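You operate a simulated robot arm through the tools that you are given. There is no shell and no other tool. Be economical: measure what you need, move in short steps, check, and stop when the job is done.

You run a simulated robot arm. Do the job below in one go: nothing can be reset, and whatever is moved stays where it is left.

TASK
Put the steel bottle on the roll table. Then open the leads drawer, fetch the black weight from the top of the long bench and set it in the inside of the leads drawer and shut the drawer again. Then open the lower yellow bar. The order counts. Set down upright: steel bottle.

Only the result counts: the job must be done as asked and must still hold three seconds after the hand-in. Knocking over, shifting, dropping, spilling or breaking anything else fails it.

THE ROBOT
A 7-joint arm with a two-finger parallel gripper on a trunk, on a base that drives. Base frame: it is fixed to the floor where the robot stands at the start and does not move with it; the origin is under the middle of the robot, x ahead of it, y to its left, z up; the surface under the hand at the start is at about z = 0.78. Lengths are in m, angles in rad, forces in N, time in s.
Its first joint turns from -2.897 to 2.897 rad. Places, roughly: black weight [-2.75, -4.5, 0.75]; inside of the leads drawer [-3.1, -4.5, 0.6]; leads drawer [-3.1, -4.4, 0.7]; lower yellow bar [3.2, -4.5, 0.6]; roll table [3.1, 0.7, 0.8]; steel bottle (8x8x28 cm) [0.6, 0.1, 0.9]. Payload 1.57 kg.
The tool frame sits at the grasp point between the pads (the TCP): z along the fingers, y along the line on which they close. The tips reach 0.03 m beyond it. The gripper opens to 0.11 m. The fingers are 0.024 m wide and 0.012 m thick; the gripper's body (0.048 by 0.112 m) begins 0.078 m behind the TCP.
Orientation is told as [roll, pitch, yaw] about the base's x, y, z axes, in that order, counted from this pose: with the fingers straight down and closing along the base's y, the tool's x points along the base's -x, its y along +y and its z along -z.

THE INTERFACE
- The arm moves only by the tool drive_tool. Its arguments are lists of equal length, an entry for each row: "translation": the shift along the tool's x, y, z in m, a list of three; "dr": the turn, a rotation vector about the tool's x, y, z in degrees, a list of three. In form: {"translation": [[dx, dy, dz], ...], "dr": [[rx, ry, rz], ...]}. A call has 1 to 8 rows; each row shifts and turns the commanded pose from where the row before left it, along the tool's axes as they then stand. "gripper" is the closure in counts, from 0 (fully open) to 255 (shut), set as the call begins (left out, the last holds). Each row takes 0.2 s and may step no farther than 0.05 m and 0.15 rad from the row before; otherwise, or with a gripper value out of range, the whole call is refused. A pose out of reach is approached as far as the arm can. The call stops where the force on the tool passes 40 N (or 10 N more than at its start, if that is more) or the arm is blocked; 0.2 s more then pass. The fingers move at their own pace (about 0.108 m/s each) and stop on an object; they squeeze with about 41 N. The grip force told is the motor's: it shows also when the fingers shut on nothing. Time passes only in rows, and 0.2 s behind the last, so rows that do not move let the fingers close. It gives the time, the measured TCP pose, the force on the tool (base axes), the opening and the grip force at its end, in the units of the frame above (readings bear some noise), with the torque about the TCP (base axes, N m) and any sound that the robot's microphone picked up.
- Cameras (640 x 400 px; columns grow to the right, rows downward): "scene" is now at [0.4975, 0.1908, 1.2842]; the picture's right is [-0.14, -0.99, 0.00], its down [-0.83, 0.11, -0.55] and it looks along [0.54, -0.08, -0.84] (base axes); focal length 214 px, centre (320, 200). "wrist" rides on the gripper at [0.07, 0.016, -0.141] in the tool frame; the picture's right is [-0.23, 0.97, 0.00], its down [-0.86, -0.20, -0.48] and it looks along [-0.47, -0.11, 0.88] (tool axes); focal length 222 px, centre (320, 200). There is no depth. A picture from a camera that has moved, and an enlarged one, comes with that camera's place and axes in the base frame and with its lens.
- grab_frame(camera): a new picture of that camera. It takes no simulated time.
- raise_lower(by): slides the trunk up (or, below 0, down) by that many m; the arm and the scene camera ride with it, the base frame stays. It gives what a move gives, with no picture.
- roll_base(legs): drives the robot by 1 to 6 legs, each [ahead, left, turn to the left] in m, m and rad, along the robot's own axes; the way and the turn of a leg run together, so that a leg with both is an arc; at most 1.5 m and 3.142 rad a leg. The arm and the cameras ride along, it lands a little off, and it stops where it bumps. It gives what a move gives.
- turn_head(pan, tilt): turns the head with the scene camera to pan (to the left, within 1.798 rad either way) and tilt (down, from -0.506 to 1.204), counted from straight ahead of the robot. It gives what a move gives.
- inspect(camera, box): a new picture of the part [left, top, right, bottom] of that camera's present view, enlarged. It takes no simulated time.
- finish_job(): hands the job in; it is judged then, once.

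Go step by step. Nothing tells you exact positions but the pictures and the camera data: compare them with the known pose of the tool, close in by small moves and look again before you grip or let go. The budget is 165 turns and 120 pictures, counting those below and the enlarged ones. Unless the task says otherwise, let go and move clear before handing in, and close with one line.

The tools are called after "Emit:" by a JSON object that holds its "name" and its "arguments". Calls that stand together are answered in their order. drive_tool: Moves the arm, as the interface text tells. Its arguments: {"type":"object","properties":{"translation":{"type":"array","items":{"type":"array","items":{"type":"number"}}},"dr":{"type":"array","items":{"type":"array","items":{"type":"number"}}},"gripper":{"type":"number"}},"required":["translation","dr"]} The other tools are called the same way: raise_lower (by) slides the trunk up or down; roll_base (legs) drives the base; turn_head (pan, tilt) turns the head that bears the scene camera; grab_frame (camera) takes a picture; inspect (camera, box) takes an enlarged picture of a part of a camera's view; finish_job () hands the job in.

At the start:

```text
clock: 0.0
ee_pos: [0.6356, 0.2772, 1.1169]
orientation: [-0.001, 0.002, -0.001]
force: [0.5, -0.2, -0.1]
moment: [0.0, 0.02, 0.02]
finger_gap: 0.1103
grasp_force: 0.1
trunk travel left (down, up): [-0.35, 0.26]
robot x, y, heading: [-0.0004, -0.0032, 0.004]
head pan, tilt: [-0.138, 0.988]
```

scene: 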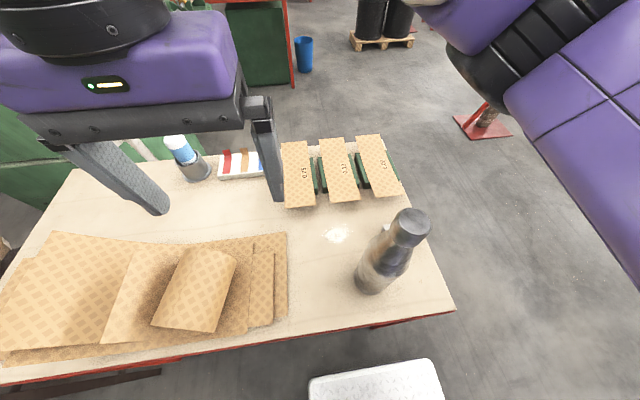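
wrist: 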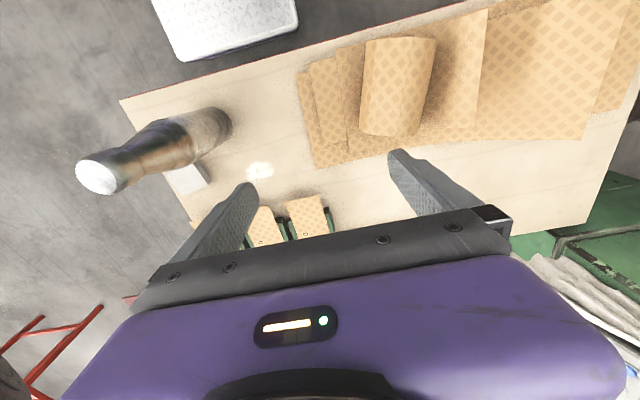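

The bottle stands at about (0.593, 0.065), with its top near z 1.06. I'll move the open hand over it and look again.

Emit:
{"name": "drive_tool", "arguments": {"translation": [[0.008, -0.042, -0.006], [0.008, -0.042, -0.006], [0.009, -0.042, -0.006], [0.009, -0.042, -0.006], [0.009, -0.044, 0]], "dr": [[0, 0, 0], [0, 0, 0], [0, 0, 0], [0, 0, 0], [0, 0, 0]], "gripper": 0}}

Emit:
{"name": "grab_frame", "arguments": {"camera": "wrist"}}

Emit:
{"name": "grab_frame", "arguments": {"camera": "scene"}}

```text
clock: 1.2
ee_pos: [0.5916, 0.067, 1.1412]
orientation: [-0.003, 0.001, -0.002]
force: [0.5, -0.1, 0.3]
moment: [-0.03, 0.01, 0.0]
finger_gap: 0.1099
grasp_force: 0.0
trunk travel left (down, up): [-0.35, 0.26]
robot x, y, heading: [0.0014, -0.0008, 0.002]
head pan, tilt: [-0.138, 0.988]
```

```text
117 pictures are left
camera wrist: at [0.5213, 0.0825, 1.2827], right [0.23, 0.97, 0.0], down [0.86, -0.2, 0.48], along [0.47, -0.11, -0.88], focal length 222 px, centre (320, 200)
```

wrist: 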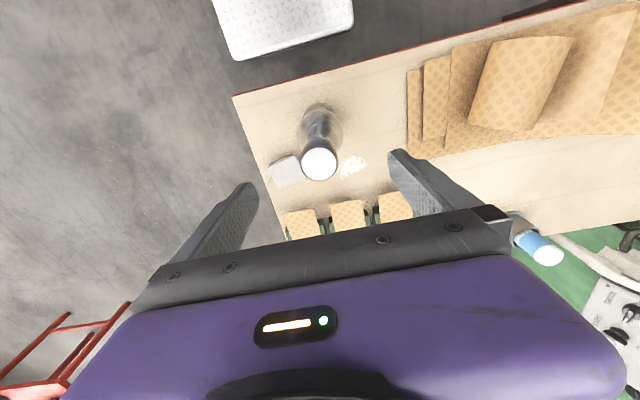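

```text
116 pictures are left
camera scene: at [0.4976, 0.1918, 1.284], right [-0.14, -0.99, 0.0], down [-0.83, 0.11, -0.55], along [0.54, -0.07, -0.84], focal length 214 px, centre (320, 200)
```

scene: 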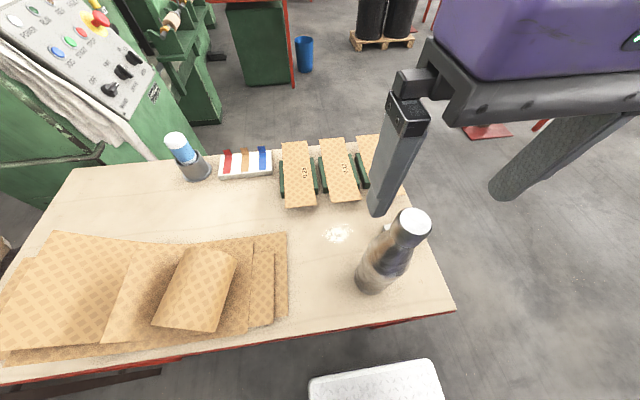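

The cap is centred at about (0.596, 0.065), between the fingers. I'll go down around the neck.

Emit:
{"name": "drive_tool", "arguments": {"translation": [[-0.005, -0.002, 0.04], [0, 0, 0.045], [0, 0, 0.045], [0, 0, 0]], "dr": [[0, 0, 0], [0, 0, 0], [0, 0, 0], [0, 0, 0]]}}

Emit:
{"name": "grab_frame", "arguments": {"camera": "wrist"}}

Emit:
{"name": "grab_frame", "arguments": {"camera": "scene"}}

```text
clock: 2.2
ee_pos: [0.5955, 0.0626, 1.0104]
orientation: [-0.001, 0.001, -0.001]
force: [-0.8, -0.1, 0.9]
moment: [0.01, 0.0, -0.01]
finger_gap: 0.11
grasp_force: 0.0
trunk travel left (down, up): [-0.35, 0.26]
robot x, y, heading: [0.0027, -0.0026, -0.003]
head pan, tilt: [-0.138, 0.988]
```

```text
115 pictures are left
camera wrist: at [0.526, 0.0792, 1.1517], right [0.23, 0.97, 0.0], down [0.85, -0.2, 0.48], along [0.47, -0.11, -0.88], focal length 222 px, centre (320, 200)
```

wrist: 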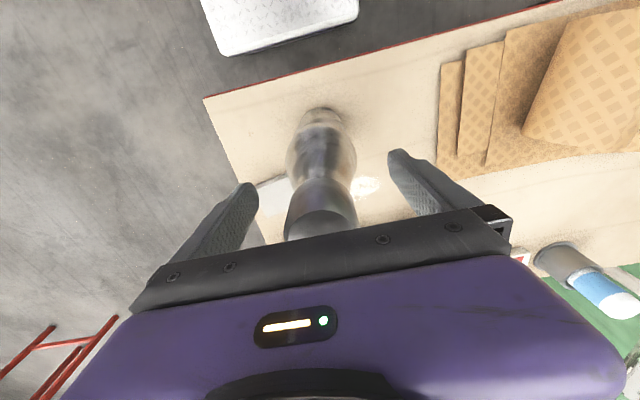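

```text
114 pictures are left
camera scene: at [0.4974, 0.1908, 1.2842], right [-0.14, -0.99, 0.0], down [-0.83, 0.11, -0.55], along [0.54, -0.08, -0.84], focal length 214 px, centre (320, 200)
```

scene: 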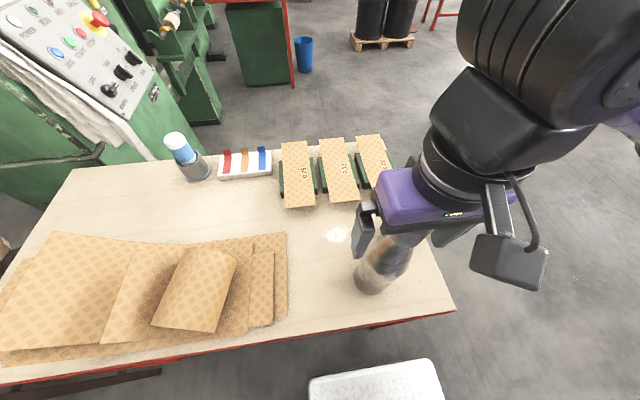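

The fingers straddle the neck. I'll close them.

Emit:
{"name": "drive_tool", "arguments": {"translation": [[0, 0, 0], [0, 0, 0], [0, 0, 0]], "dr": [[0, 0, 0], [0, 0, 0], [0, 0, 0]], "gripper": 255}}

Emit:
{"name": "grab_frame", "arguments": {"camera": "wrist"}}

```text
clock: 3.0
ee_pos: [0.5968, 0.0653, 1.0097]
orientation: [-0.001, 0.001, -0.002]
force: [-0.5, 1.3, 0.8]
moment: [0.09, -0.05, 0.06]
finger_gap: 0.0512
grasp_force: 40.8
trunk travel left (down, up): [-0.35, 0.26]
robot x, y, heading: [0.0015, -0.0004, -0.0]
head pan, tilt: [-0.138, 0.988]
```

```text
113 pictures are left
camera wrist: at [0.5262, 0.0794, 1.152], right [0.23, 0.97, 0.0], down [0.85, -0.2, 0.48], along [0.47, -0.11, -0.88], focal length 222 px, centre (320, 200)
```

wrist: 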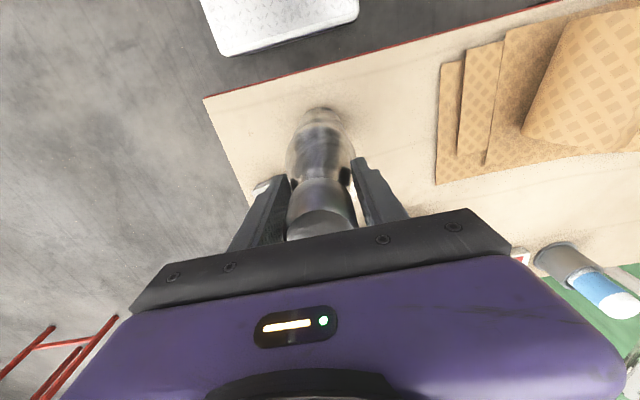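

It's gripped at 0.051 m. I'll lift it straight up and check that it holds.

Emit:
{"name": "drive_tool", "arguments": {"translation": [[0, 0, -0.01], [0, 0, -0.03], [0, 0, -0.04], [0, 0, -0.04]], "dr": [[0, 0, 0], [0, 0, 0], [0, 0, 0], [0, 0, 0]]}}

Emit:
{"name": "turn_head", "arguments": {"pan": 0.2, "tilt": 0.35}}

Emit:
{"name": "grab_frame", "arguments": {"camera": "scene"}}

Emit:
{"name": "grab_frame", "arguments": {"camera": "wrist"}}

```text
clock: 4.0
ee_pos: [0.5984, 0.0643, 1.1307]
orientation: [0.0, 0.002, -0.003]
force: [1.0, 0.1, -7.2]
moment: [0.0, 0.0, 0.0]
finger_gap: 0.0512
grasp_force: 41.3
trunk travel left (down, up): [-0.35, 0.26]
robot x, y, heading: [0.0003, 0.0002, 0.003]
head pan, tilt: [-0.138, 0.988]
```

```text
clock: 5.0
ee_pos: [0.5975, 0.0631, 1.1297]
orientation: [0.0, -0.001, -0.001]
force: [0.2, 0.0, -5.4]
moment: [-0.01, 0.04, -0.02]
finger_gap: 0.0507
grasp_force: 40.7
trunk travel left (down, up): [-0.35, 0.26]
robot x, y, heading: [0.0023, 0.0032, -0.001]
head pan, tilt: [0.201, 0.351]
```

```text
112 pictures are left
camera scene: at [0.5191, 0.2189, 1.338], right [0.2, -0.98, 0.0], down [-0.34, -0.07, -0.94], along [0.92, 0.19, -0.34], focal length 214 px, centre (320, 200)
```

scene: 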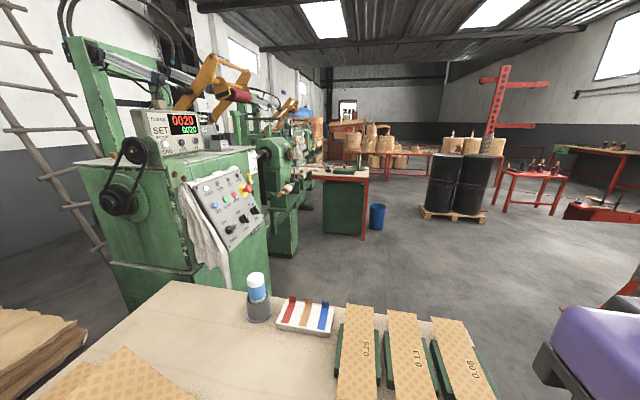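

```text
111 pictures are left
camera wrist: at [0.5276, 0.0799, 1.2718], right [0.23, 0.97, 0.0], down [0.86, -0.2, 0.48], along [0.47, -0.11, -0.88], focal length 222 px, centre (320, 200)
```

wrist: 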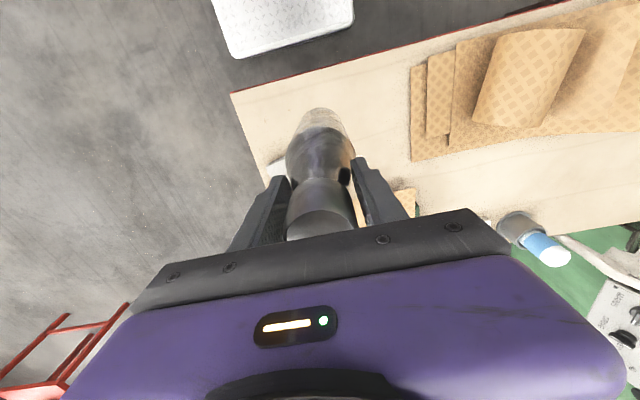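

The bottle is held. The roll table should be the red-framed bench near pixel (335, 175), so I'll zoom in on it.

Emit:
{"name": "inspect", "arguments": {"camera": "scene", "box": [260, 110, 420, 210]}}

Emit:
{"name": "turn_head", "arguments": {"pan": -0.7, "tilt": 0.4}}

Emit:
{"name": "grab_frame", "arguments": {"camera": "scene"}}

Emit:
{"name": "turn_head", "arguments": {"pan": -1.75, "tilt": 0.5}}

Emit:
{"name": "grab_frame", "arguments": {"camera": "scene"}}

```text
4.00 times, centred on (340, 160) of scene
camera zoom: at [0.5191, 0.2189, 1.338], right [0.2, -0.98, 0.0], down [-0.34, -0.07, -0.94], along [0.92, 0.19, -0.34], focal length 858 px, centre (240, 360)
```

zoom: 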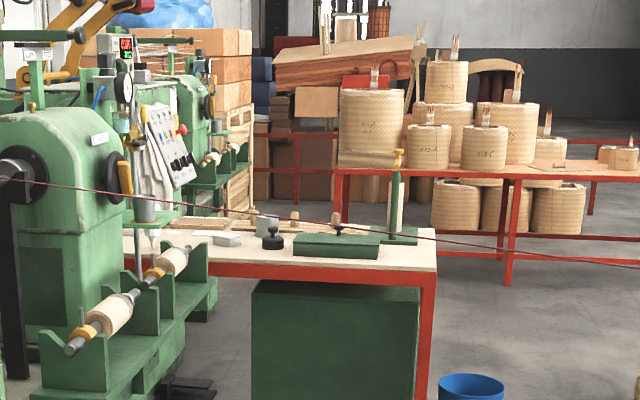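

```text
clock: 6.2
ee_pos: [0.5978, 0.0641, 1.1299]
orientation: [0.0, 0.0, -0.003]
force: [-0.1, -0.6, -6.1]
moment: [-0.02, 0.04, 0.02]
finger_gap: 0.0508
grasp_force: 41.1
trunk travel left (down, up): [-0.35, 0.26]
robot x, y, heading: [0.0014, -0.0029, -0.002]
head pan, tilt: [-0.7, 0.4]
```

```text
109 pictures are left
camera scene: at [0.4988, 0.1408, 1.3335], right [-0.64, -0.77, 0.0], down [-0.3, 0.25, -0.92], along [0.71, -0.59, -0.39], focal length 214 px, centre (320, 200)
```

scene: 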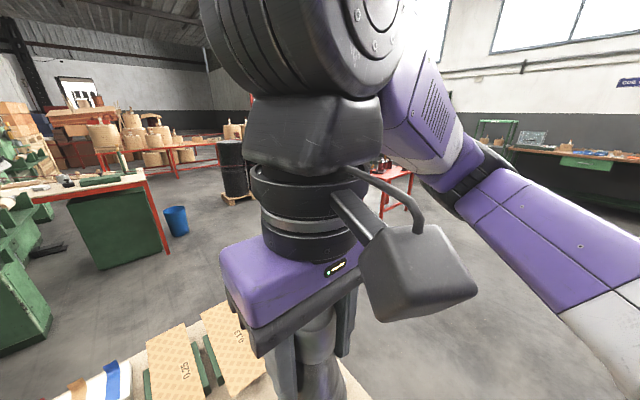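

```text
clock: 7.5
ee_pos: [0.5991, 0.064, 1.1308]
orientation: [0.0, 0.002, -0.002]
force: [-0.3, -0.1, -6.2]
moment: [0.02, 0.04, -0.02]
finger_gap: 0.0507
grasp_force: 40.7
trunk travel left (down, up): [-0.35, 0.26]
robot x, y, heading: [-0.0003, 0.0006, -0.004]
head pan, tilt: [-1.751, 0.499]
```

```text
108 pictures are left
camera scene: at [0.4117, 0.1109, 1.3244], right [-0.98, 0.18, 0.0], down [0.09, 0.47, -0.88], along [-0.16, -0.86, -0.48], focal length 214 px, centre (320, 200)
```

scene: 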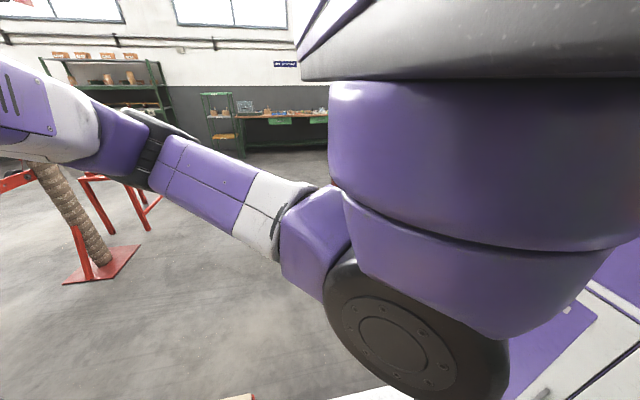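

The bench's right edge is at y≈-0.1, and the roll table spans x 2.77 to 3.33 with its right edge at y≈0.16. I'll drive right to clear the bench, then forward.

Emit:
{"name": "turn_head", "arguments": {"pan": 0.2, "tilt": 0.5}}

Emit:
{"name": "roll_base", "arguments": {"legs": [[0, -0.72, 0], [1.35, 0, 0], [0, 0.6, 0]]}}

Emit:
{"name": "grab_frame", "arguments": {"camera": "scene"}}

```text
clock: 9.4
ee_pos: [0.5986, 0.0634, 1.1307]
orientation: [0.001, 0.002, -0.002]
force: [0.4, -0.7, -6.3]
moment: [0.0, 0.02, 0.01]
finger_gap: 0.051
grasp_force: 40.9
trunk travel left (down, up): [-0.35, 0.26]
robot x, y, heading: [-0.0009, -0.0012, 0.001]
head pan, tilt: [0.201, 0.499]
```

```text
clock: 22.1
ee_pos: [1.9406, -0.1854, 1.1289]
orientation: [-0.002, 0.002, 0.131]
force: [0.4, 0.1, -6.2]
moment: [0.03, 0.06, -0.01]
finger_gap: 0.0468
grasp_force: 40.8
trunk travel left (down, up): [-0.35, 0.26]
robot x, y, heading: [1.355, -0.3271, 0.132]
head pan, tilt: [0.201, 0.499]
stopped in leg 3: the robot was blocked; the commanded pose is now the measured one
```

```text
107 pictures are left
camera scene: at [1.8398, -0.042, 1.3244], right [0.33, -0.94, 0.0], down [-0.45, -0.16, -0.88], along [0.83, 0.29, -0.48], focal length 214 px, centre (320, 200)
```

scene: 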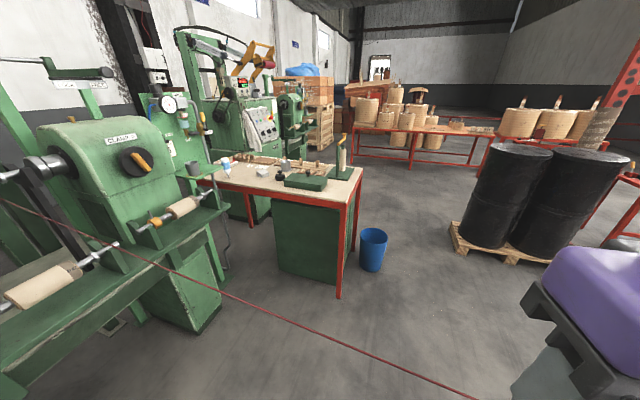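

Leg 3 was blocked, probably by the bench corner at the rear left. I also see a red wire stretched across the aisle at x≈2.0, z≈1.0. I'll check the bottle and look to the right to find the wire's far end.

Emit:
{"name": "grab_frame", "arguments": {"camera": "wrist"}}

Emit:
{"name": "turn_head", "arguments": {"pan": -0.45, "tilt": 0.6}}

Emit:
{"name": "grab_frame", "arguments": {"camera": "scene"}}

Emit:
{"name": "turn_head", "arguments": {"pan": -1.4, "tilt": 0.5}}

Emit:
{"name": "grab_frame", "arguments": {"camera": "scene"}}

Emit:
{"name": "turn_head", "arguments": {"pan": 1.75, "tilt": 0.7}}

Emit:
{"name": "grab_frame", "arguments": {"camera": "scene"}}

```text
106 pictures are left
camera wrist: at [1.8689, -0.1781, 1.2715], right [0.1, 1.0, 0.0], down [0.87, -0.08, 0.48], along [0.48, -0.05, -0.88], focal length 222 px, centre (320, 200)
```

wrist: 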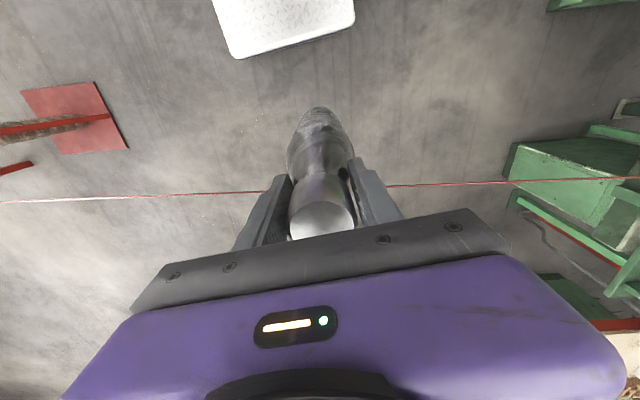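

```text
clock: 23.1
ee_pos: [1.9405, -0.1848, 1.1314]
orientation: [-0.002, -0.001, 0.131]
force: [-0.4, 0.1, -5.8]
moment: [-0.02, -0.03, -0.02]
finger_gap: 0.047
grasp_force: 40.6
trunk travel left (down, up): [-0.35, 0.26]
robot x, y, heading: [1.3556, -0.3264, 0.132]
head pan, tilt: [-0.45, 0.6]
```

```text
105 pictures are left
camera scene: at [1.8378, -0.0992, 1.3153], right [-0.31, -0.95, 0.0], down [-0.54, 0.18, -0.83], along [0.78, -0.26, -0.56], focal length 214 px, centre (320, 200)
```

scene: 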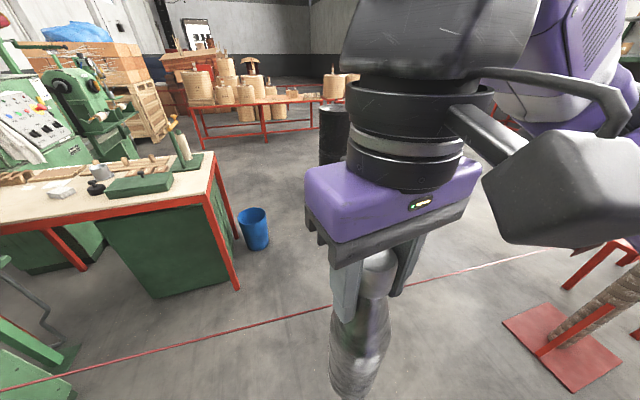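

```text
clock: 24.3
ee_pos: [1.9411, -0.1855, 1.131]
orientation: [-0.001, 0.001, 0.13]
force: [-0.8, -0.2, -5.9]
moment: [0.03, 0.0, 0.02]
finger_gap: 0.0468
grasp_force: 40.7
trunk travel left (down, up): [-0.35, 0.26]
robot x, y, heading: [1.3539, -0.3264, 0.132]
head pan, tilt: [-1.4, 0.499]
```

```text
104 pictures are left
camera scene: at [1.7812, -0.1586, 1.3244], right [-0.95, -0.3, 0.0], down [-0.14, 0.46, -0.88], along [0.26, -0.84, -0.48], focal length 214 px, centre (320, 200)
```

scene: 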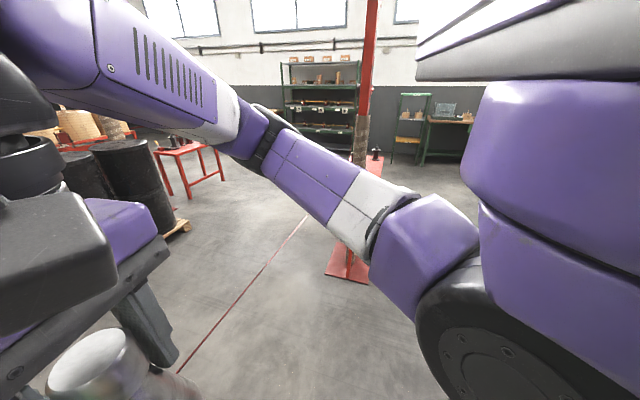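

```text
clock: 27.0
ee_pos: [1.9408, -0.1847, 1.13]
orientation: [-0.002, 0.001, 0.131]
force: [0.2, 1.0, -6.2]
moment: [0.01, 0.03, -0.04]
finger_gap: 0.0464
grasp_force: 41.3
trunk travel left (down, up): [-0.35, 0.26]
robot x, y, heading: [1.3575, -0.327, 0.133]
head pan, tilt: [1.751, 0.7]
```

```text
103 pictures are left
camera scene: at [1.7276, 0.009, 1.3067], right [0.95, 0.31, 0.0], down [0.2, -0.61, -0.77], along [-0.24, 0.73, -0.64], focal length 214 px, centre (320, 200)
```

scene: 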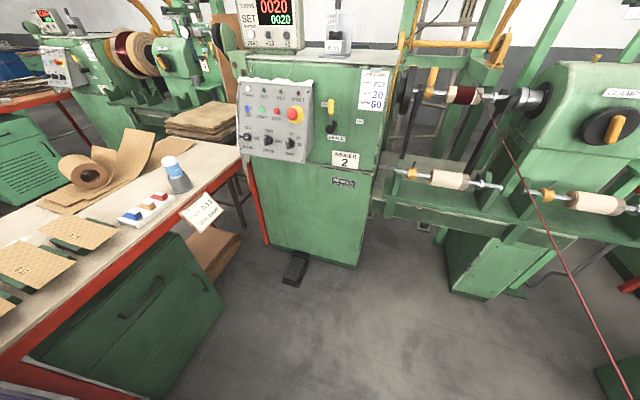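

The bottle hangs upright. The wire runs from the machine to the pole stand at about (1.95, -1.5), so I have to go around the stand. I'll raise the trunk so the bottle clears the wire, move away from the bench, turn toward -y and drive around.

Emit:
{"name": "raise_lower", "arguments": {"by": 0.25}}

Emit:
{"name": "roll_base", "arguments": {"legs": [[-0.02, -0.3, 0], [0, 0, -1.7], [1.4, 0, 0]]}}

Emit:
{"name": "turn_head", "arguments": {"pan": 0.9, "tilt": 0.6}}

Emit:
{"name": "grab_frame", "arguments": {"camera": "scene"}}

Emit:
{"name": "grab_frame", "arguments": {"camera": "wrist"}}

```text
clock: 29.6
ee_pos: [1.9395, -0.1851, 1.3812]
orientation: [-0.002, 0.003, 0.131]
force: [0.3, -0.4, -6.9]
moment: [0.02, 0.01, -0.04]
finger_gap: 0.0463
grasp_force: 41.2
trunk travel left (down, up): [-0.6, 0.01]
robot x, y, heading: [1.3539, -0.3283, 0.133]
head pan, tilt: [1.751, 0.7]
```

```text
clock: 42.4
ee_pos: [1.4038, -2.6224, 1.3804]
orientation: [-0.002, -0.001, -1.597]
force: [0.7, 0.2, -5.1]
moment: [0.02, 0.02, 0.0]
finger_gap: 0.0455
grasp_force: 41.1
trunk travel left (down, up): [-0.6, 0.01]
robot x, y, heading: [1.3519, -2.0225, -1.593]
head pan, tilt: [1.751, 0.7]
```

```text
clock: 43.5
ee_pos: [1.4055, -2.6231, 1.3802]
orientation: [-0.002, 0.002, -1.596]
force: [-0.2, 0.3, -5.2]
moment: [0.03, -0.02, 0.0]
finger_gap: 0.0459
grasp_force: 40.9
trunk travel left (down, up): [-0.6, 0.01]
robot x, y, heading: [1.3551, -2.0237, -1.597]
head pan, tilt: [0.901, 0.6]
```

```text
102 pictures are left
camera scene: at [1.6134, -2.5107, 1.5653], right [-0.64, -0.77, 0.0], down [-0.43, 0.36, -0.82], along [0.63, -0.53, -0.57], focal length 214 px, centre (320, 200)
```

scene: 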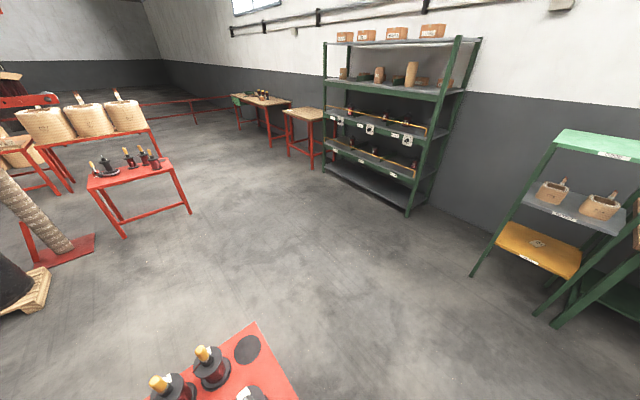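

```text
101 pictures are left
camera wrist: at [1.4218, -2.5534, 1.5218], right [0.97, -0.25, 0.0], down [-0.22, -0.85, 0.48], along [-0.12, -0.46, -0.88], focal length 222 px, centre (320, 200)
```

wrist: 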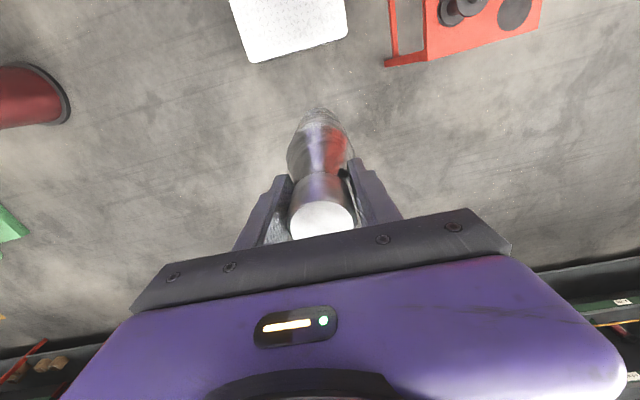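

A small red table stands at about (1.95, -2.4), so I have to go around it too, along y≈-3.3. Then I go forward in x and north along x≈2.8.

Emit:
{"name": "roll_base", "arguments": {"legs": [[1.27, 0, 0], [0, 0, 1.595], [1.47, 0, 0], [0, 0, 1.571]]}}

Emit:
{"name": "turn_head", "arguments": {"pan": 0.25, "tilt": 0.6}}

Emit:
{"name": "grab_frame", "arguments": {"camera": "scene"}}

Emit:
{"name": "grab_frame", "arguments": {"camera": "wrist"}}

```text
clock: 64.4
ee_pos: [2.7277, -2.7108, 1.3797]
orientation: [-0.002, 0.001, 1.556]
force: [0.6, -0.2, -6.3]
moment: [0.0, 0.02, 0.01]
finger_gap: 0.0447
grasp_force: 41.0
trunk travel left (down, up): [-0.6, 0.01]
robot x, y, heading: [2.7829, -3.3084, 1.558]
head pan, tilt: [0.901, 0.6]
```

```text
clock: 65.5
ee_pos: [2.729, -2.7104, 1.3804]
orientation: [-0.001, 0.0, 1.56]
force: [-0.3, 0.6, -5.1]
moment: [-0.01, 0.0, 0.0]
finger_gap: 0.0447
grasp_force: 41.0
trunk travel left (down, up): [-0.6, 0.01]
robot x, y, heading: [2.7864, -3.3085, 1.561]
head pan, tilt: [0.25, 0.6]
```

```text
100 pictures are left
camera scene: at [2.5694, -2.794, 1.5653], right [0.97, 0.24, 0.0], down [0.13, -0.55, -0.82], along [-0.2, 0.8, -0.57], focal length 214 px, centre (320, 200)
```

scene: 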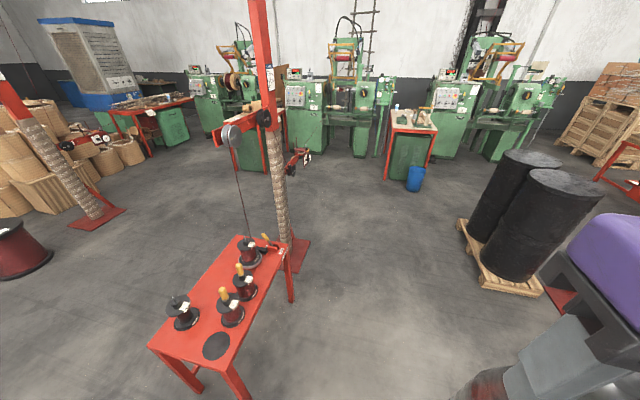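

```text
99 pictures are left
camera wrist: at [2.7101, -2.7807, 1.5218], right [-0.97, 0.24, 0.0], down [0.21, 0.85, 0.48], along [0.12, 0.46, -0.88], focal length 222 px, centre (320, 200)
```

wrist: 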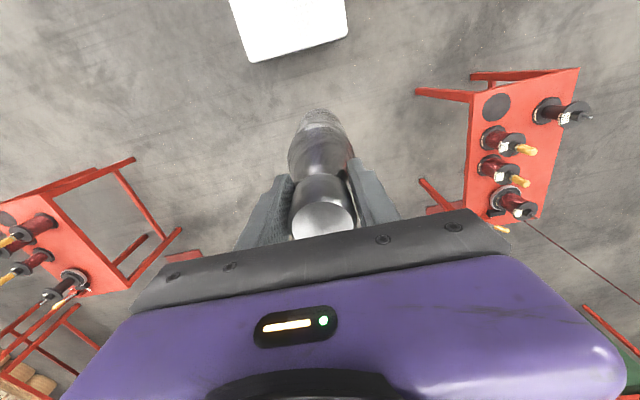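

The way north is clear. I'll drive up toward the roll table.

Emit:
{"name": "roll_base", "arguments": {"legs": [[1.5, 0, 0], [1.1, 0.2, 0]]}}

Emit:
{"name": "turn_head", "arguments": {"pan": 0.0, "tilt": 0.75}}

Emit:
{"name": "grab_frame", "arguments": {"camera": "scene"}}

```text
clock: 78.2
ee_pos: [2.5405, -0.114, 1.3809]
orientation: [0.0, 0.001, 1.563]
force: [0.2, -0.8, -5.7]
moment: [-0.03, 0.02, 0.0]
finger_gap: 0.0442
grasp_force: 40.9
trunk travel left (down, up): [-0.6, 0.01]
robot x, y, heading: [2.6001, -0.7105, 1.57]
head pan, tilt: [0.25, 0.6]
```

```text
clock: 79.0
ee_pos: [2.541, -0.1149, 1.3801]
orientation: [-0.001, 0.002, 1.563]
force: [0.8, -0.3, -6.1]
moment: [-0.08, 0.02, 0.02]
finger_gap: 0.0445
grasp_force: 41.0
trunk travel left (down, up): [-0.6, 0.01]
robot x, y, heading: [2.5992, -0.7123, 1.568]
head pan, tilt: [0.0, 0.75]
```

```text
98 pictures are left
camera scene: at [2.4047, -0.2012, 1.5525], right [1.0, 0.0, 0.0], down [0.0, -0.68, -0.73], along [0.0, 0.73, -0.68], focal length 214 px, centre (320, 200)
```

scene: 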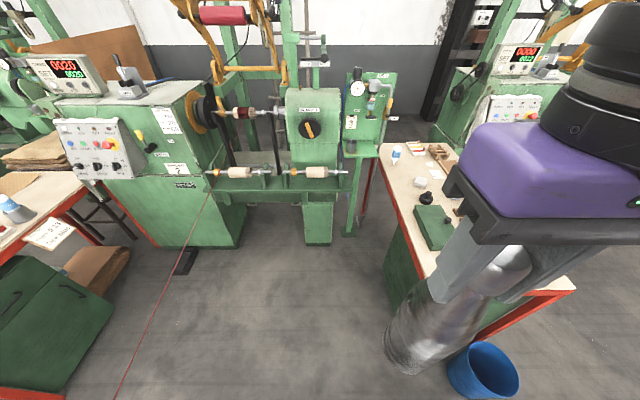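

I'll look with the wrist camera at the table's front right corner.

Emit:
{"name": "grab_frame", "arguments": {"camera": "wrist"}}

Emit:
{"name": "turn_head", "arguments": {"pan": -0.5, "tilt": 0.6}}

Emit:
{"name": "grab_frame", "arguments": {"camera": "scene"}}

```text
97 pictures are left
camera wrist: at [2.5234, -0.1842, 1.5218], right [-0.97, 0.23, 0.0], down [0.2, 0.85, 0.48], along [0.11, 0.46, -0.88], focal length 222 px, centre (320, 200)
```

wrist: 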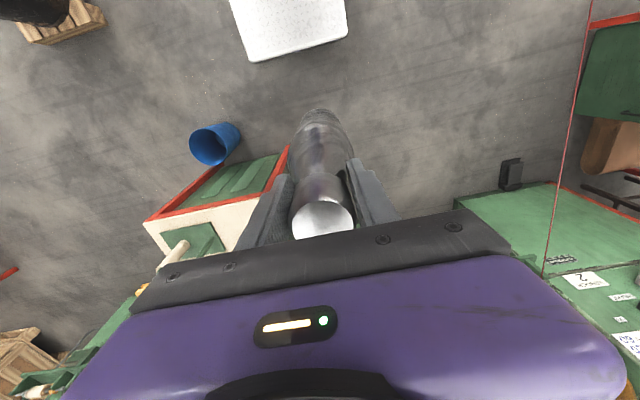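

```text
clock: 79.9
ee_pos: [2.542, -0.1143, 1.3803]
orientation: [0.0, 0.001, 1.563]
force: [-0.7, 0.8, -6.5]
moment: [-0.02, 0.04, -0.01]
finger_gap: 0.0441
grasp_force: 40.6
trunk travel left (down, up): [-0.6, 0.01]
robot x, y, heading: [2.6025, -0.7137, 1.571]
head pan, tilt: [-0.499, 0.6]
```

```text
96 pictures are left
camera scene: at [2.4469, -0.2066, 1.5653], right [0.88, -0.48, 0.0], down [-0.27, -0.5, -0.82], along [0.4, 0.72, -0.57], focal length 214 px, centre (320, 200)
```

scene: 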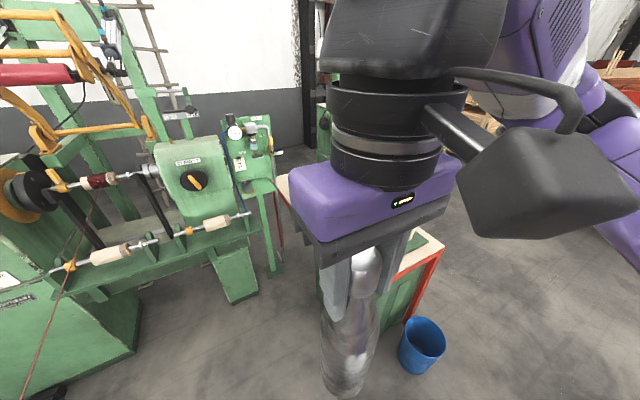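

The free corner is about x 2.77–3.03, y 0.13–0.28, so I'll aim for (2.90, 0.20). I'll adjust the base slightly, then move the hand over it at height.

Emit:
{"name": "roll_base", "arguments": {"legs": [[0.09, -0.1, 0]]}}

Emit:
{"name": "drive_tool", "arguments": {"translation": [[-0.03, -0.037, 0], [-0.03, -0.037, 0], [-0.03, -0.037, 0], [-0.03, -0.037, 0], [-0.03, -0.037, 0], [0, 0, 0]], "dr": [[0, 0, 0], [0, 0, 0], [0, 0, 0], [0, 0, 0], [0, 0, 0], [0, 0, 0]]}}

Emit:
{"name": "turn_head", "arguments": {"pan": 0.0, "tilt": 0.75}}

Emit:
{"name": "grab_frame", "arguments": {"camera": "scene"}}

Emit:
{"name": "grab_frame", "arguments": {"camera": "wrist"}}

```text
clock: 81.2
ee_pos: [2.6426, -0.0243, 1.3803]
orientation: [-0.001, 0.0, 1.56]
force: [-0.3, -1.0, -5.0]
moment: [-0.01, 0.02, 0.0]
finger_gap: 0.044
grasp_force: 40.7
trunk travel left (down, up): [-0.6, 0.01]
robot x, y, heading: [2.7018, -0.6195, 1.559]
head pan, tilt: [-0.499, 0.6]
```

```text
clock: 82.6
ee_pos: [2.8312, 0.1249, 1.377]
orientation: [-0.004, 0.001, 1.56]
force: [-0.3, -0.1, -6.3]
moment: [-0.04, 0.01, -0.05]
finger_gap: 0.0436
grasp_force: 41.3
trunk travel left (down, up): [-0.6, 0.01]
robot x, y, heading: [2.7016, -0.6202, 1.561]
head pan, tilt: [-0.499, 0.6]
```

```text
clock: 83.5
ee_pos: [2.83, 0.1252, 1.3762]
orientation: [-0.003, 0.002, 1.56]
force: [0.9, 0.1, -6.6]
moment: [-0.01, -0.01, -0.01]
finger_gap: 0.0435
grasp_force: 41.7
trunk travel left (down, up): [-0.6, 0.01]
robot x, y, heading: [2.7033, -0.622, 1.568]
head pan, tilt: [0.0, 0.75]
```

```text
95 pictures are left
camera scene: at [2.5062, -0.1096, 1.5524], right [1.0, -0.01, 0.0], down [-0.01, -0.68, -0.73], along [0.01, 0.73, -0.68], focal length 214 px, centre (320, 200)
```

scene: 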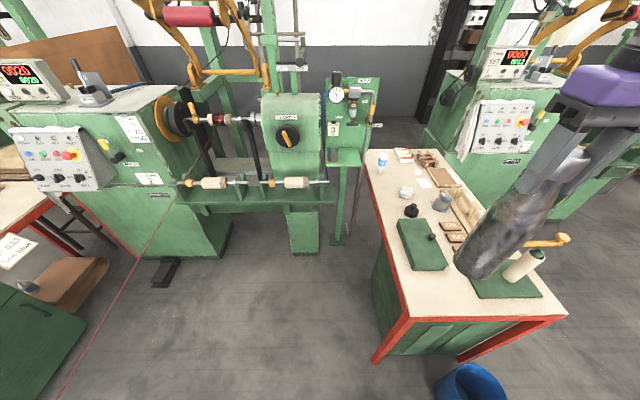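

```text
94 pictures are left
camera wrist: at [2.8119, 0.0548, 1.5185], right [-0.97, 0.24, 0.0], down [0.21, 0.85, 0.48], along [0.11, 0.46, -0.88], focal length 222 px, centre (320, 200)
```

wrist: 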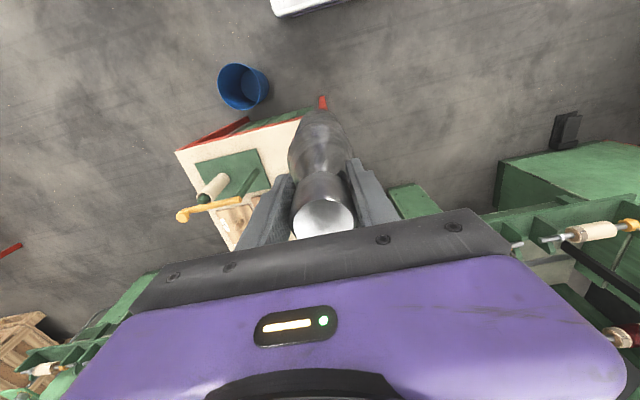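

The free area is x 2.785–3.06, y 0.135–0.30. I'll centre over (2.915, 0.215), then lower the trunk.

Emit:
{"name": "drive_tool", "arguments": {"translation": [[-0.03, -0.03, 0], [-0.03, -0.03, 0], [-0.03, -0.025, 0], [0, 0, 0]], "dr": [[0, 0, 0], [0, 0, 0], [0, 0, 0], [0, 0, 0]]}}

Emit:
{"name": "raise_lower", "arguments": {"by": -0.22}}

Emit:
{"name": "grab_frame", "arguments": {"camera": "scene"}}

Emit:
{"name": "grab_frame", "arguments": {"camera": "wrist"}}

```text
clock: 84.5
ee_pos: [2.9154, 0.2155, 1.3771]
orientation: [-0.002, 0.002, 1.562]
force: [-0.1, 0.3, -7.5]
moment: [-0.05, 0.02, 0.0]
finger_gap: 0.0429
grasp_force: 41.4
trunk travel left (down, up): [-0.6, 0.01]
robot x, y, heading: [2.7037, -0.6228, 1.563]
head pan, tilt: [0.0, 0.75]
```

```text
clock: 86.8
ee_pos: [2.9143, 0.2156, 1.1575]
orientation: [-0.001, 0.003, 1.561]
force: [0.4, 0.1, -5.7]
moment: [-0.04, 0.03, 0.02]
finger_gap: 0.043
grasp_force: 40.9
trunk travel left (down, up): [-0.38, 0.23]
robot x, y, heading: [2.7016, -0.6186, 1.56]
head pan, tilt: [0.0, 0.75]
```

```text
93 pictures are left
camera scene: at [2.5061, -0.1097, 1.3325], right [1.0, -0.01, 0.0], down [-0.01, -0.68, -0.73], along [0.01, 0.73, -0.68], focal length 214 px, centre (320, 200)
```

scene: 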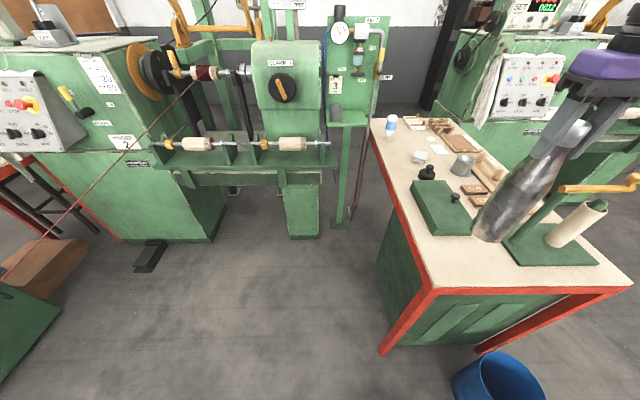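

```text
92 pictures are left
camera wrist: at [2.8972, 0.145, 1.2999], right [-0.97, 0.24, 0.0], down [0.21, 0.85, 0.48], along [0.11, 0.46, -0.88], focal length 222 px, centre (320, 200)
```

wrist: 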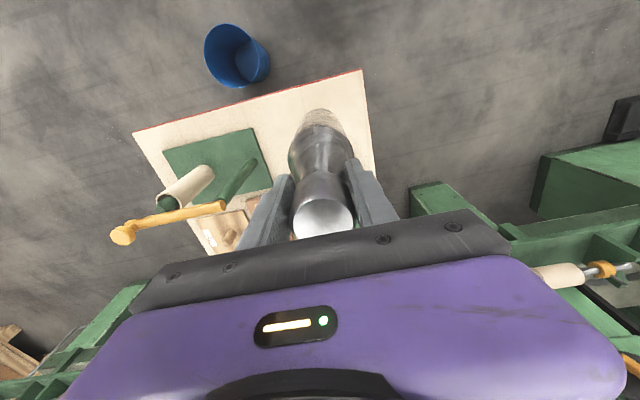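

The bottle is vertical and over the free corner, and the crank post at x≈3.08 is clear of the hand. I'll go down slowly until it touches.

Emit:
{"name": "drive_tool", "arguments": {"translation": [[0, 0, 0.04], [0, 0, 0.03], [0, 0, 0.01], [0, 0, 0.01], [0, 0, 0.01], [0, 0, 0]], "dr": [[0, 0, 0], [0, 0, 0], [0, 0, 0], [0, 0, 0], [0, 0, 0], [0, 0, 0]]}}

Emit:
{"name": "grab_frame", "arguments": {"camera": "scene"}}

```text
clock: 88.2
ee_pos: [2.9149, 0.2142, 1.0593]
orientation: [-0.001, 0.002, 1.561]
force: [0.7, -0.2, -6.5]
moment: [-0.04, -0.03, 0.01]
finger_gap: 0.0425
grasp_force: 41.2
trunk travel left (down, up): [-0.38, 0.23]
robot x, y, heading: [2.7026, -0.6231, 1.566]
head pan, tilt: [0.0, 0.75]
```

```text
91 pictures are left
camera scene: at [2.5061, -0.1097, 1.3324], right [1.0, -0.01, 0.0], down [-0.01, -0.68, -0.73], along [0.01, 0.73, -0.68], focal length 214 px, centre (320, 200)
```

scene: 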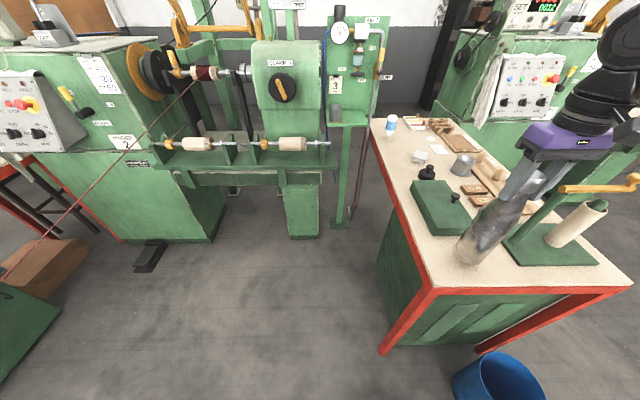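

Emit:
{"name": "drive_tool", "arguments": {"translation": [[0, 0, 0.006], [0, 0, 0.006], [0, 0, 0.006], [0, 0, 0.006], [0, 0, 0.006], [0, 0, 0.006]], "dr": [[0, 0, 0], [0, 0, 0], [0, 0, 0], [0, 0, 0], [0, 0, 0], [0, 0, 0]]}}

Emit:
{"name": "inspect", "arguments": {"camera": "scene", "box": [400, 140, 640, 300]}}

```text
clock: 89.6
ee_pos: [2.9162, 0.2152, 1.0275]
orientation: [-0.003, -0.006, 1.559]
force: [2.4, -2.6, 34.4]
moment: [-0.97, 0.05, -0.01]
finger_gap: 0.0427
grasp_force: 40.6
trunk travel left (down, up): [-0.38, 0.23]
robot x, y, heading: [2.6966, -0.6194, 1.558]
head pan, tilt: [0.0, 0.75]
```

```text
2.50 times, centred on (520, 220) of scene
camera zoom: at [2.5059, -0.1108, 1.3338], right [1.0, -0.01, 0.0], down [-0.01, -0.68, -0.73], along [0.01, 0.73, -0.68], focal length 536 px, centre (-180, 150)
```

zoom: 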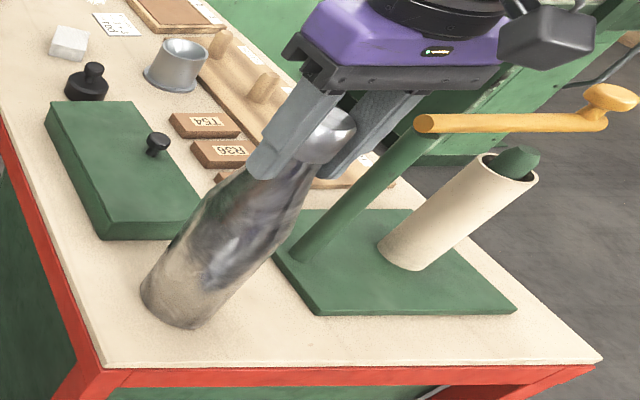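

It's in contact, resting on the table with both gaps clear. I'll ease the pressure and open.

Emit:
{"name": "drive_tool", "arguments": {"translation": [[0, 0, -0.002], [0, 0, -0.002], [0, 0, 0]], "dr": [[0, 0, 0], [0, 0, 0], [0, 0, 0]]}}

Emit:
{"name": "drive_tool", "arguments": {"translation": [[0, 0, 0], [0, 0, 0], [0, 0, 0], [0, 0, 0]], "dr": [[0, 0, 0], [0, 0, 0], [0, 0, 0], [0, 0, 0]], "gripper": 0}}

Emit:
{"name": "grab_frame", "arguments": {"camera": "wrist"}}

```text
clock: 90.4
ee_pos: [2.915, 0.214, 1.0276]
orientation: [-0.001, -0.002, 1.559]
force: [7.3, 3.6, 31.0]
moment: [1.22, -0.66, -0.13]
finger_gap: 0.0428
grasp_force: 40.5
trunk travel left (down, up): [-0.38, 0.23]
robot x, y, heading: [2.7008, -0.6218, 1.563]
head pan, tilt: [0.0, 0.75]
```

```text
clock: 91.4
ee_pos: [2.9156, 0.2146, 1.0264]
orientation: [-0.002, 0.002, 1.561]
force: [-1.2, 0.6, 0.6]
moment: [0.01, 0.01, -0.02]
finger_gap: 0.1097
grasp_force: 0.1
trunk travel left (down, up): [-0.38, 0.23]
robot x, y, heading: [2.7019, -0.6171, 1.566]
head pan, tilt: [0.0, 0.75]
```

```text
89 pictures are left
camera wrist: at [2.8974, 0.145, 1.1677], right [-0.97, 0.24, 0.0], down [0.21, 0.85, 0.48], along [0.11, 0.46, -0.88], focal length 222 px, centre (320, 200)
```

wrist: 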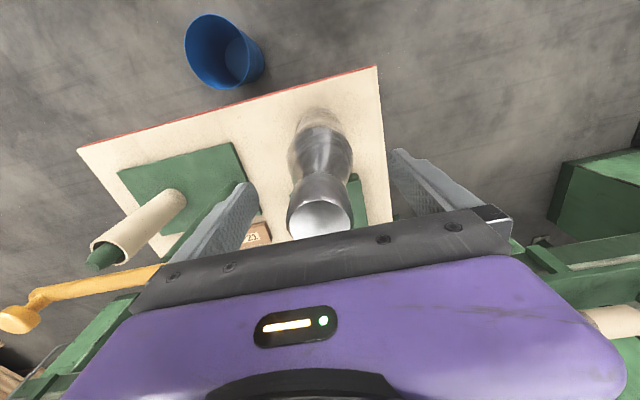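

The bottle stands free, so I'll go straight up and clear it.

Emit:
{"name": "drive_tool", "arguments": {"translation": [[0, 0, -0.03], [0, 0, -0.045], [0, 0, -0.045], [0, 0, -0.045], [0, 0, -0.02]], "dr": [[0, 0, 0], [0, 0, 0], [0, 0, 0], [0, 0, 0], [0, 0, 0]]}}

Emit:
{"name": "grab_frame", "arguments": {"camera": "scene"}}

```text
clock: 92.6
ee_pos: [2.9159, 0.2144, 1.2116]
orientation: [0.0, 0.002, 1.561]
force: [0.0, 0.6, -0.2]
moment: [-0.04, -0.01, 0.02]
finger_gap: 0.1097
grasp_force: 0.1
trunk travel left (down, up): [-0.38, 0.23]
robot x, y, heading: [2.7011, -0.623, 1.558]
head pan, tilt: [0.0, 0.75]
```

```text
88 pictures are left
camera scene: at [2.5062, -0.1097, 1.3324], right [1.0, -0.01, 0.0], down [-0.01, -0.68, -0.73], along [0.01, 0.73, -0.68], focal length 214 px, centre (320, 200)
```

scene: 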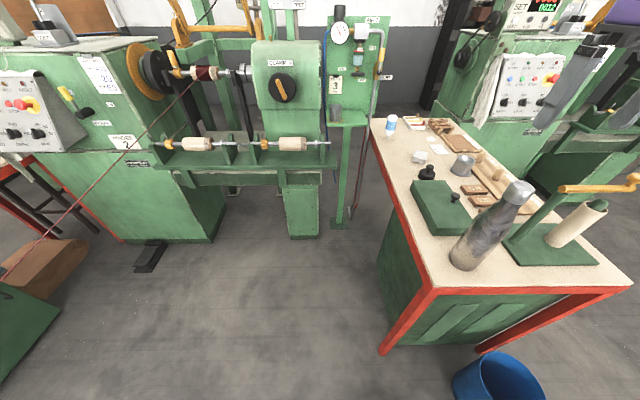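

The steel bottle is standing on the roll table. I'll retract the hand and back out to the corridor at y≈-3.3.

Emit:
{"name": "drive_tool", "arguments": {"translation": [[0.045, 0.0, 0], [0.045, 0.02, 0], [0.04, 0.04, 0], [0.04, 0.04, 0], [0.04, 0.04, 0], [0.02, 0.04, 0]], "dr": [[0, 0, 0], [0, 0, 0], [0, 0, 0], [0, 0, 0], [0, 0, 0], [0, 0, 0]]}}

Emit:
{"name": "roll_base", "arguments": {"legs": [[-1.1, 0, 0], [-1.5, 0, 0], [0, 0, 1.571]]}}

Emit:
{"name": "turn_head", "arguments": {"pan": 0.2, "tilt": 0.35}}

Emit:
{"name": "grab_frame", "arguments": {"camera": "scene"}}

```text
refused: row 3 steps farther than a row can; nothing moved
```

```text
clock: 109.1
ee_pos: [1.8644, -3.0228, 1.2118]
orientation: [-0.003, 0.001, -3.131]
force: [1.0, 0.2, 0.0]
moment: [-0.01, 0.02, 0.0]
finger_gap: 0.1101
grasp_force: 0.1
trunk travel left (down, up): [-0.38, 0.23]
robot x, y, heading: [2.7008, -3.2178, -3.123]
head pan, tilt: [0.0, 0.75]
```

```text
clock: 110.0
ee_pos: [1.8626, -3.0231, 1.2121]
orientation: [-0.001, 0.001, -3.13]
force: [-0.1, -0.7, 0.3]
moment: [0.04, 0.01, -0.01]
finger_gap: 0.1098
grasp_force: 0.1
trunk travel left (down, up): [-0.38, 0.23]
robot x, y, heading: [2.7004, -3.2195, -3.13]
head pan, tilt: [0.201, 0.351]
```

```text
87 pictures are left
camera scene: at [2.1885, -3.4451, 1.3681], right [-0.21, 0.98, 0.0], down [0.34, 0.07, -0.94], along [-0.92, -0.2, -0.34], focal length 214 px, centre (320, 200)
```

scene: 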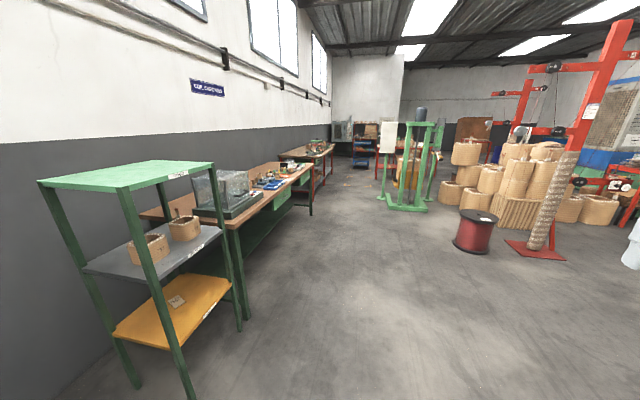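

The benches run along the wall at y≈-4.25 and a green press stands near (-1.6, -2.8). I'll retract the hand, drive along -x, then look again.

Emit:
{"name": "drive_tool", "arguments": {"translation": [[0.045, 0.0, 0], [0.04, 0.02, 0], [0.035, 0.035, 0], [0.035, 0.035, 0], [0.035, 0.035, 0], [0.02, 0.035, 0]], "dr": [[0, 0, 0], [0, 0, 0], [0, 0, 0], [0, 0, 0], [0, 0, 0], [0, 0, 0]]}}

Emit:
{"name": "roll_base", "arguments": {"legs": [[1.5, 0.05, 0], [1.2, 0.05, 0]]}}

Emit:
{"name": "grab_frame", "arguments": {"camera": "scene"}}

```text
clock: 111.4
ee_pos: [2.075, -3.1799, 1.2098]
orientation: [-0.001, 0.0, -3.132]
force: [-0.7, 0.7, -0.3]
moment: [0.0, 0.02, -0.01]
finger_gap: 0.1099
grasp_force: 0.1
trunk travel left (down, up): [-0.38, 0.23]
robot x, y, heading: [2.7043, -3.221, -3.124]
head pan, tilt: [0.201, 0.351]
```

```text
refused: leg 1 is longer than a leg can be; nothing moved
```

```text
86 pictures are left
camera scene: at [2.1884, -3.4445, 1.3682], right [-0.21, 0.98, 0.0], down [0.34, 0.07, -0.94], along [-0.92, -0.2, -0.34], focal length 214 px, centre (320, 200)
```

scene: 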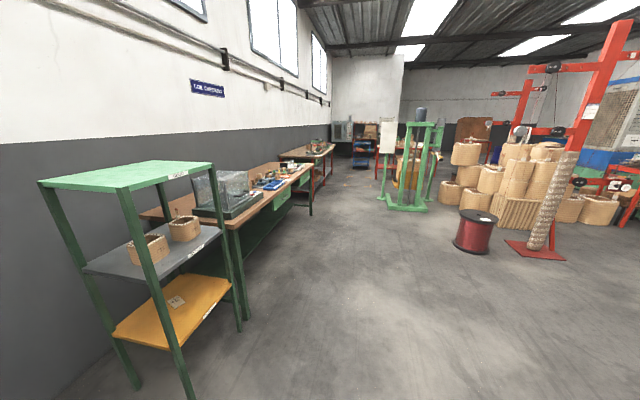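

I'll drive with legs within the limit.

Emit:
{"name": "roll_base", "arguments": {"legs": [[1.5, 0, 0], [1.3, 0.05, 0]]}}

Emit:
{"name": "grab_frame", "arguments": {"camera": "scene"}}

```text
clock: 125.0
ee_pos: [-0.7347, -3.2193, 1.21]
orientation: [-0.002, 0.002, 3.128]
force: [0.0, -0.6, -0.1]
moment: [0.0, 0.01, -0.03]
finger_gap: 0.1101
grasp_force: 0.1
trunk travel left (down, up): [-0.38, 0.23]
robot x, y, heading: [-0.1029, -3.2728, 3.129]
head pan, tilt: [0.201, 0.351]
```

```text
85 pictures are left
camera scene: at [-0.6278, -3.4865, 1.3681], right [-0.19, 0.98, 0.0], down [0.34, 0.06, -0.94], along [-0.92, -0.18, -0.34], focal length 214 px, centre (320, 200)
```

scene: 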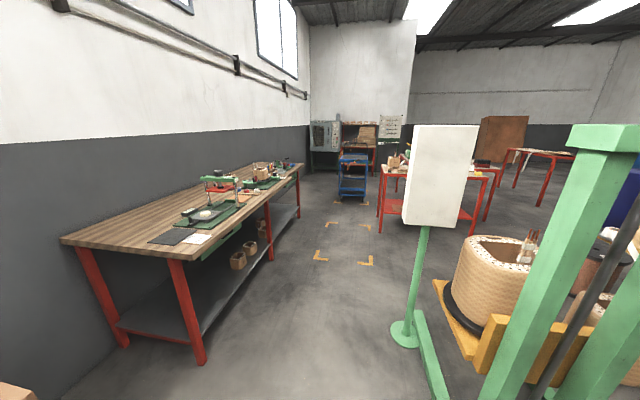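

The long bench runs from x≈-1.4 to -3.6 with its front edge at y≈-4.3. A board on a green post stands at about (-1.8, -3.2). I'll shift toward the bench to pass between them.

Emit:
{"name": "roll_base", "arguments": {"legs": [[0, 0.55, 0], [0.8, 0, 0]]}}

Emit:
{"name": "turn_head", "arguments": {"pan": -0.5, "tilt": 0.45}}

Emit:
{"name": "grab_frame", "arguments": {"camera": "scene"}}

Emit:
{"name": "grab_frame", "arguments": {"camera": "wrist"}}

```text
clock: 132.0
ee_pos: [-1.5326, -3.7524, 1.2107]
orientation: [-0.001, 0.001, 3.12]
force: [-0.2, 0.2, -0.3]
moment: [-0.02, -0.03, 0.01]
finger_gap: 0.1103
grasp_force: 0.0
trunk travel left (down, up): [-0.38, 0.23]
robot x, y, heading: [-0.9039, -3.8139, 3.124]
head pan, tilt: [0.201, 0.351]
```

```text
clock: 133.1
ee_pos: [-1.5336, -3.7526, 1.2114]
orientation: [-0.003, 0.001, 3.119]
force: [-0.7, 0.0, 0.3]
moment: [-0.01, -0.02, 0.0]
finger_gap: 0.11
grasp_force: 0.1
trunk travel left (down, up): [-0.38, 0.23]
robot x, y, heading: [-0.9065, -3.814, 3.127]
head pan, tilt: [-0.499, 0.45]
```

```text
84 pictures are left
camera scene: at [-1.4169, -3.9586, 1.3589], right [0.49, 0.87, 0.0], down [0.38, -0.22, -0.9], along [-0.78, 0.45, -0.44], focal length 214 px, centre (320, 200)
```

scene: 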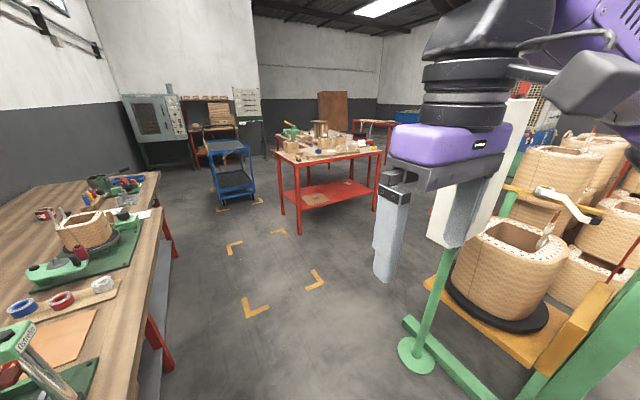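

```text
83 pictures are left
camera wrist: at [-1.4646, -3.7713, 1.3518], right [-0.25, -0.97, 0.0], down [-0.85, 0.22, 0.48], along [-0.46, 0.12, -0.88], focal length 222 px, centre (320, 200)
```

wrist: 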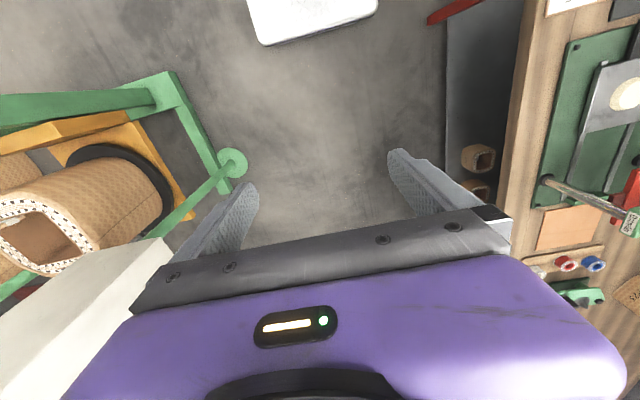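

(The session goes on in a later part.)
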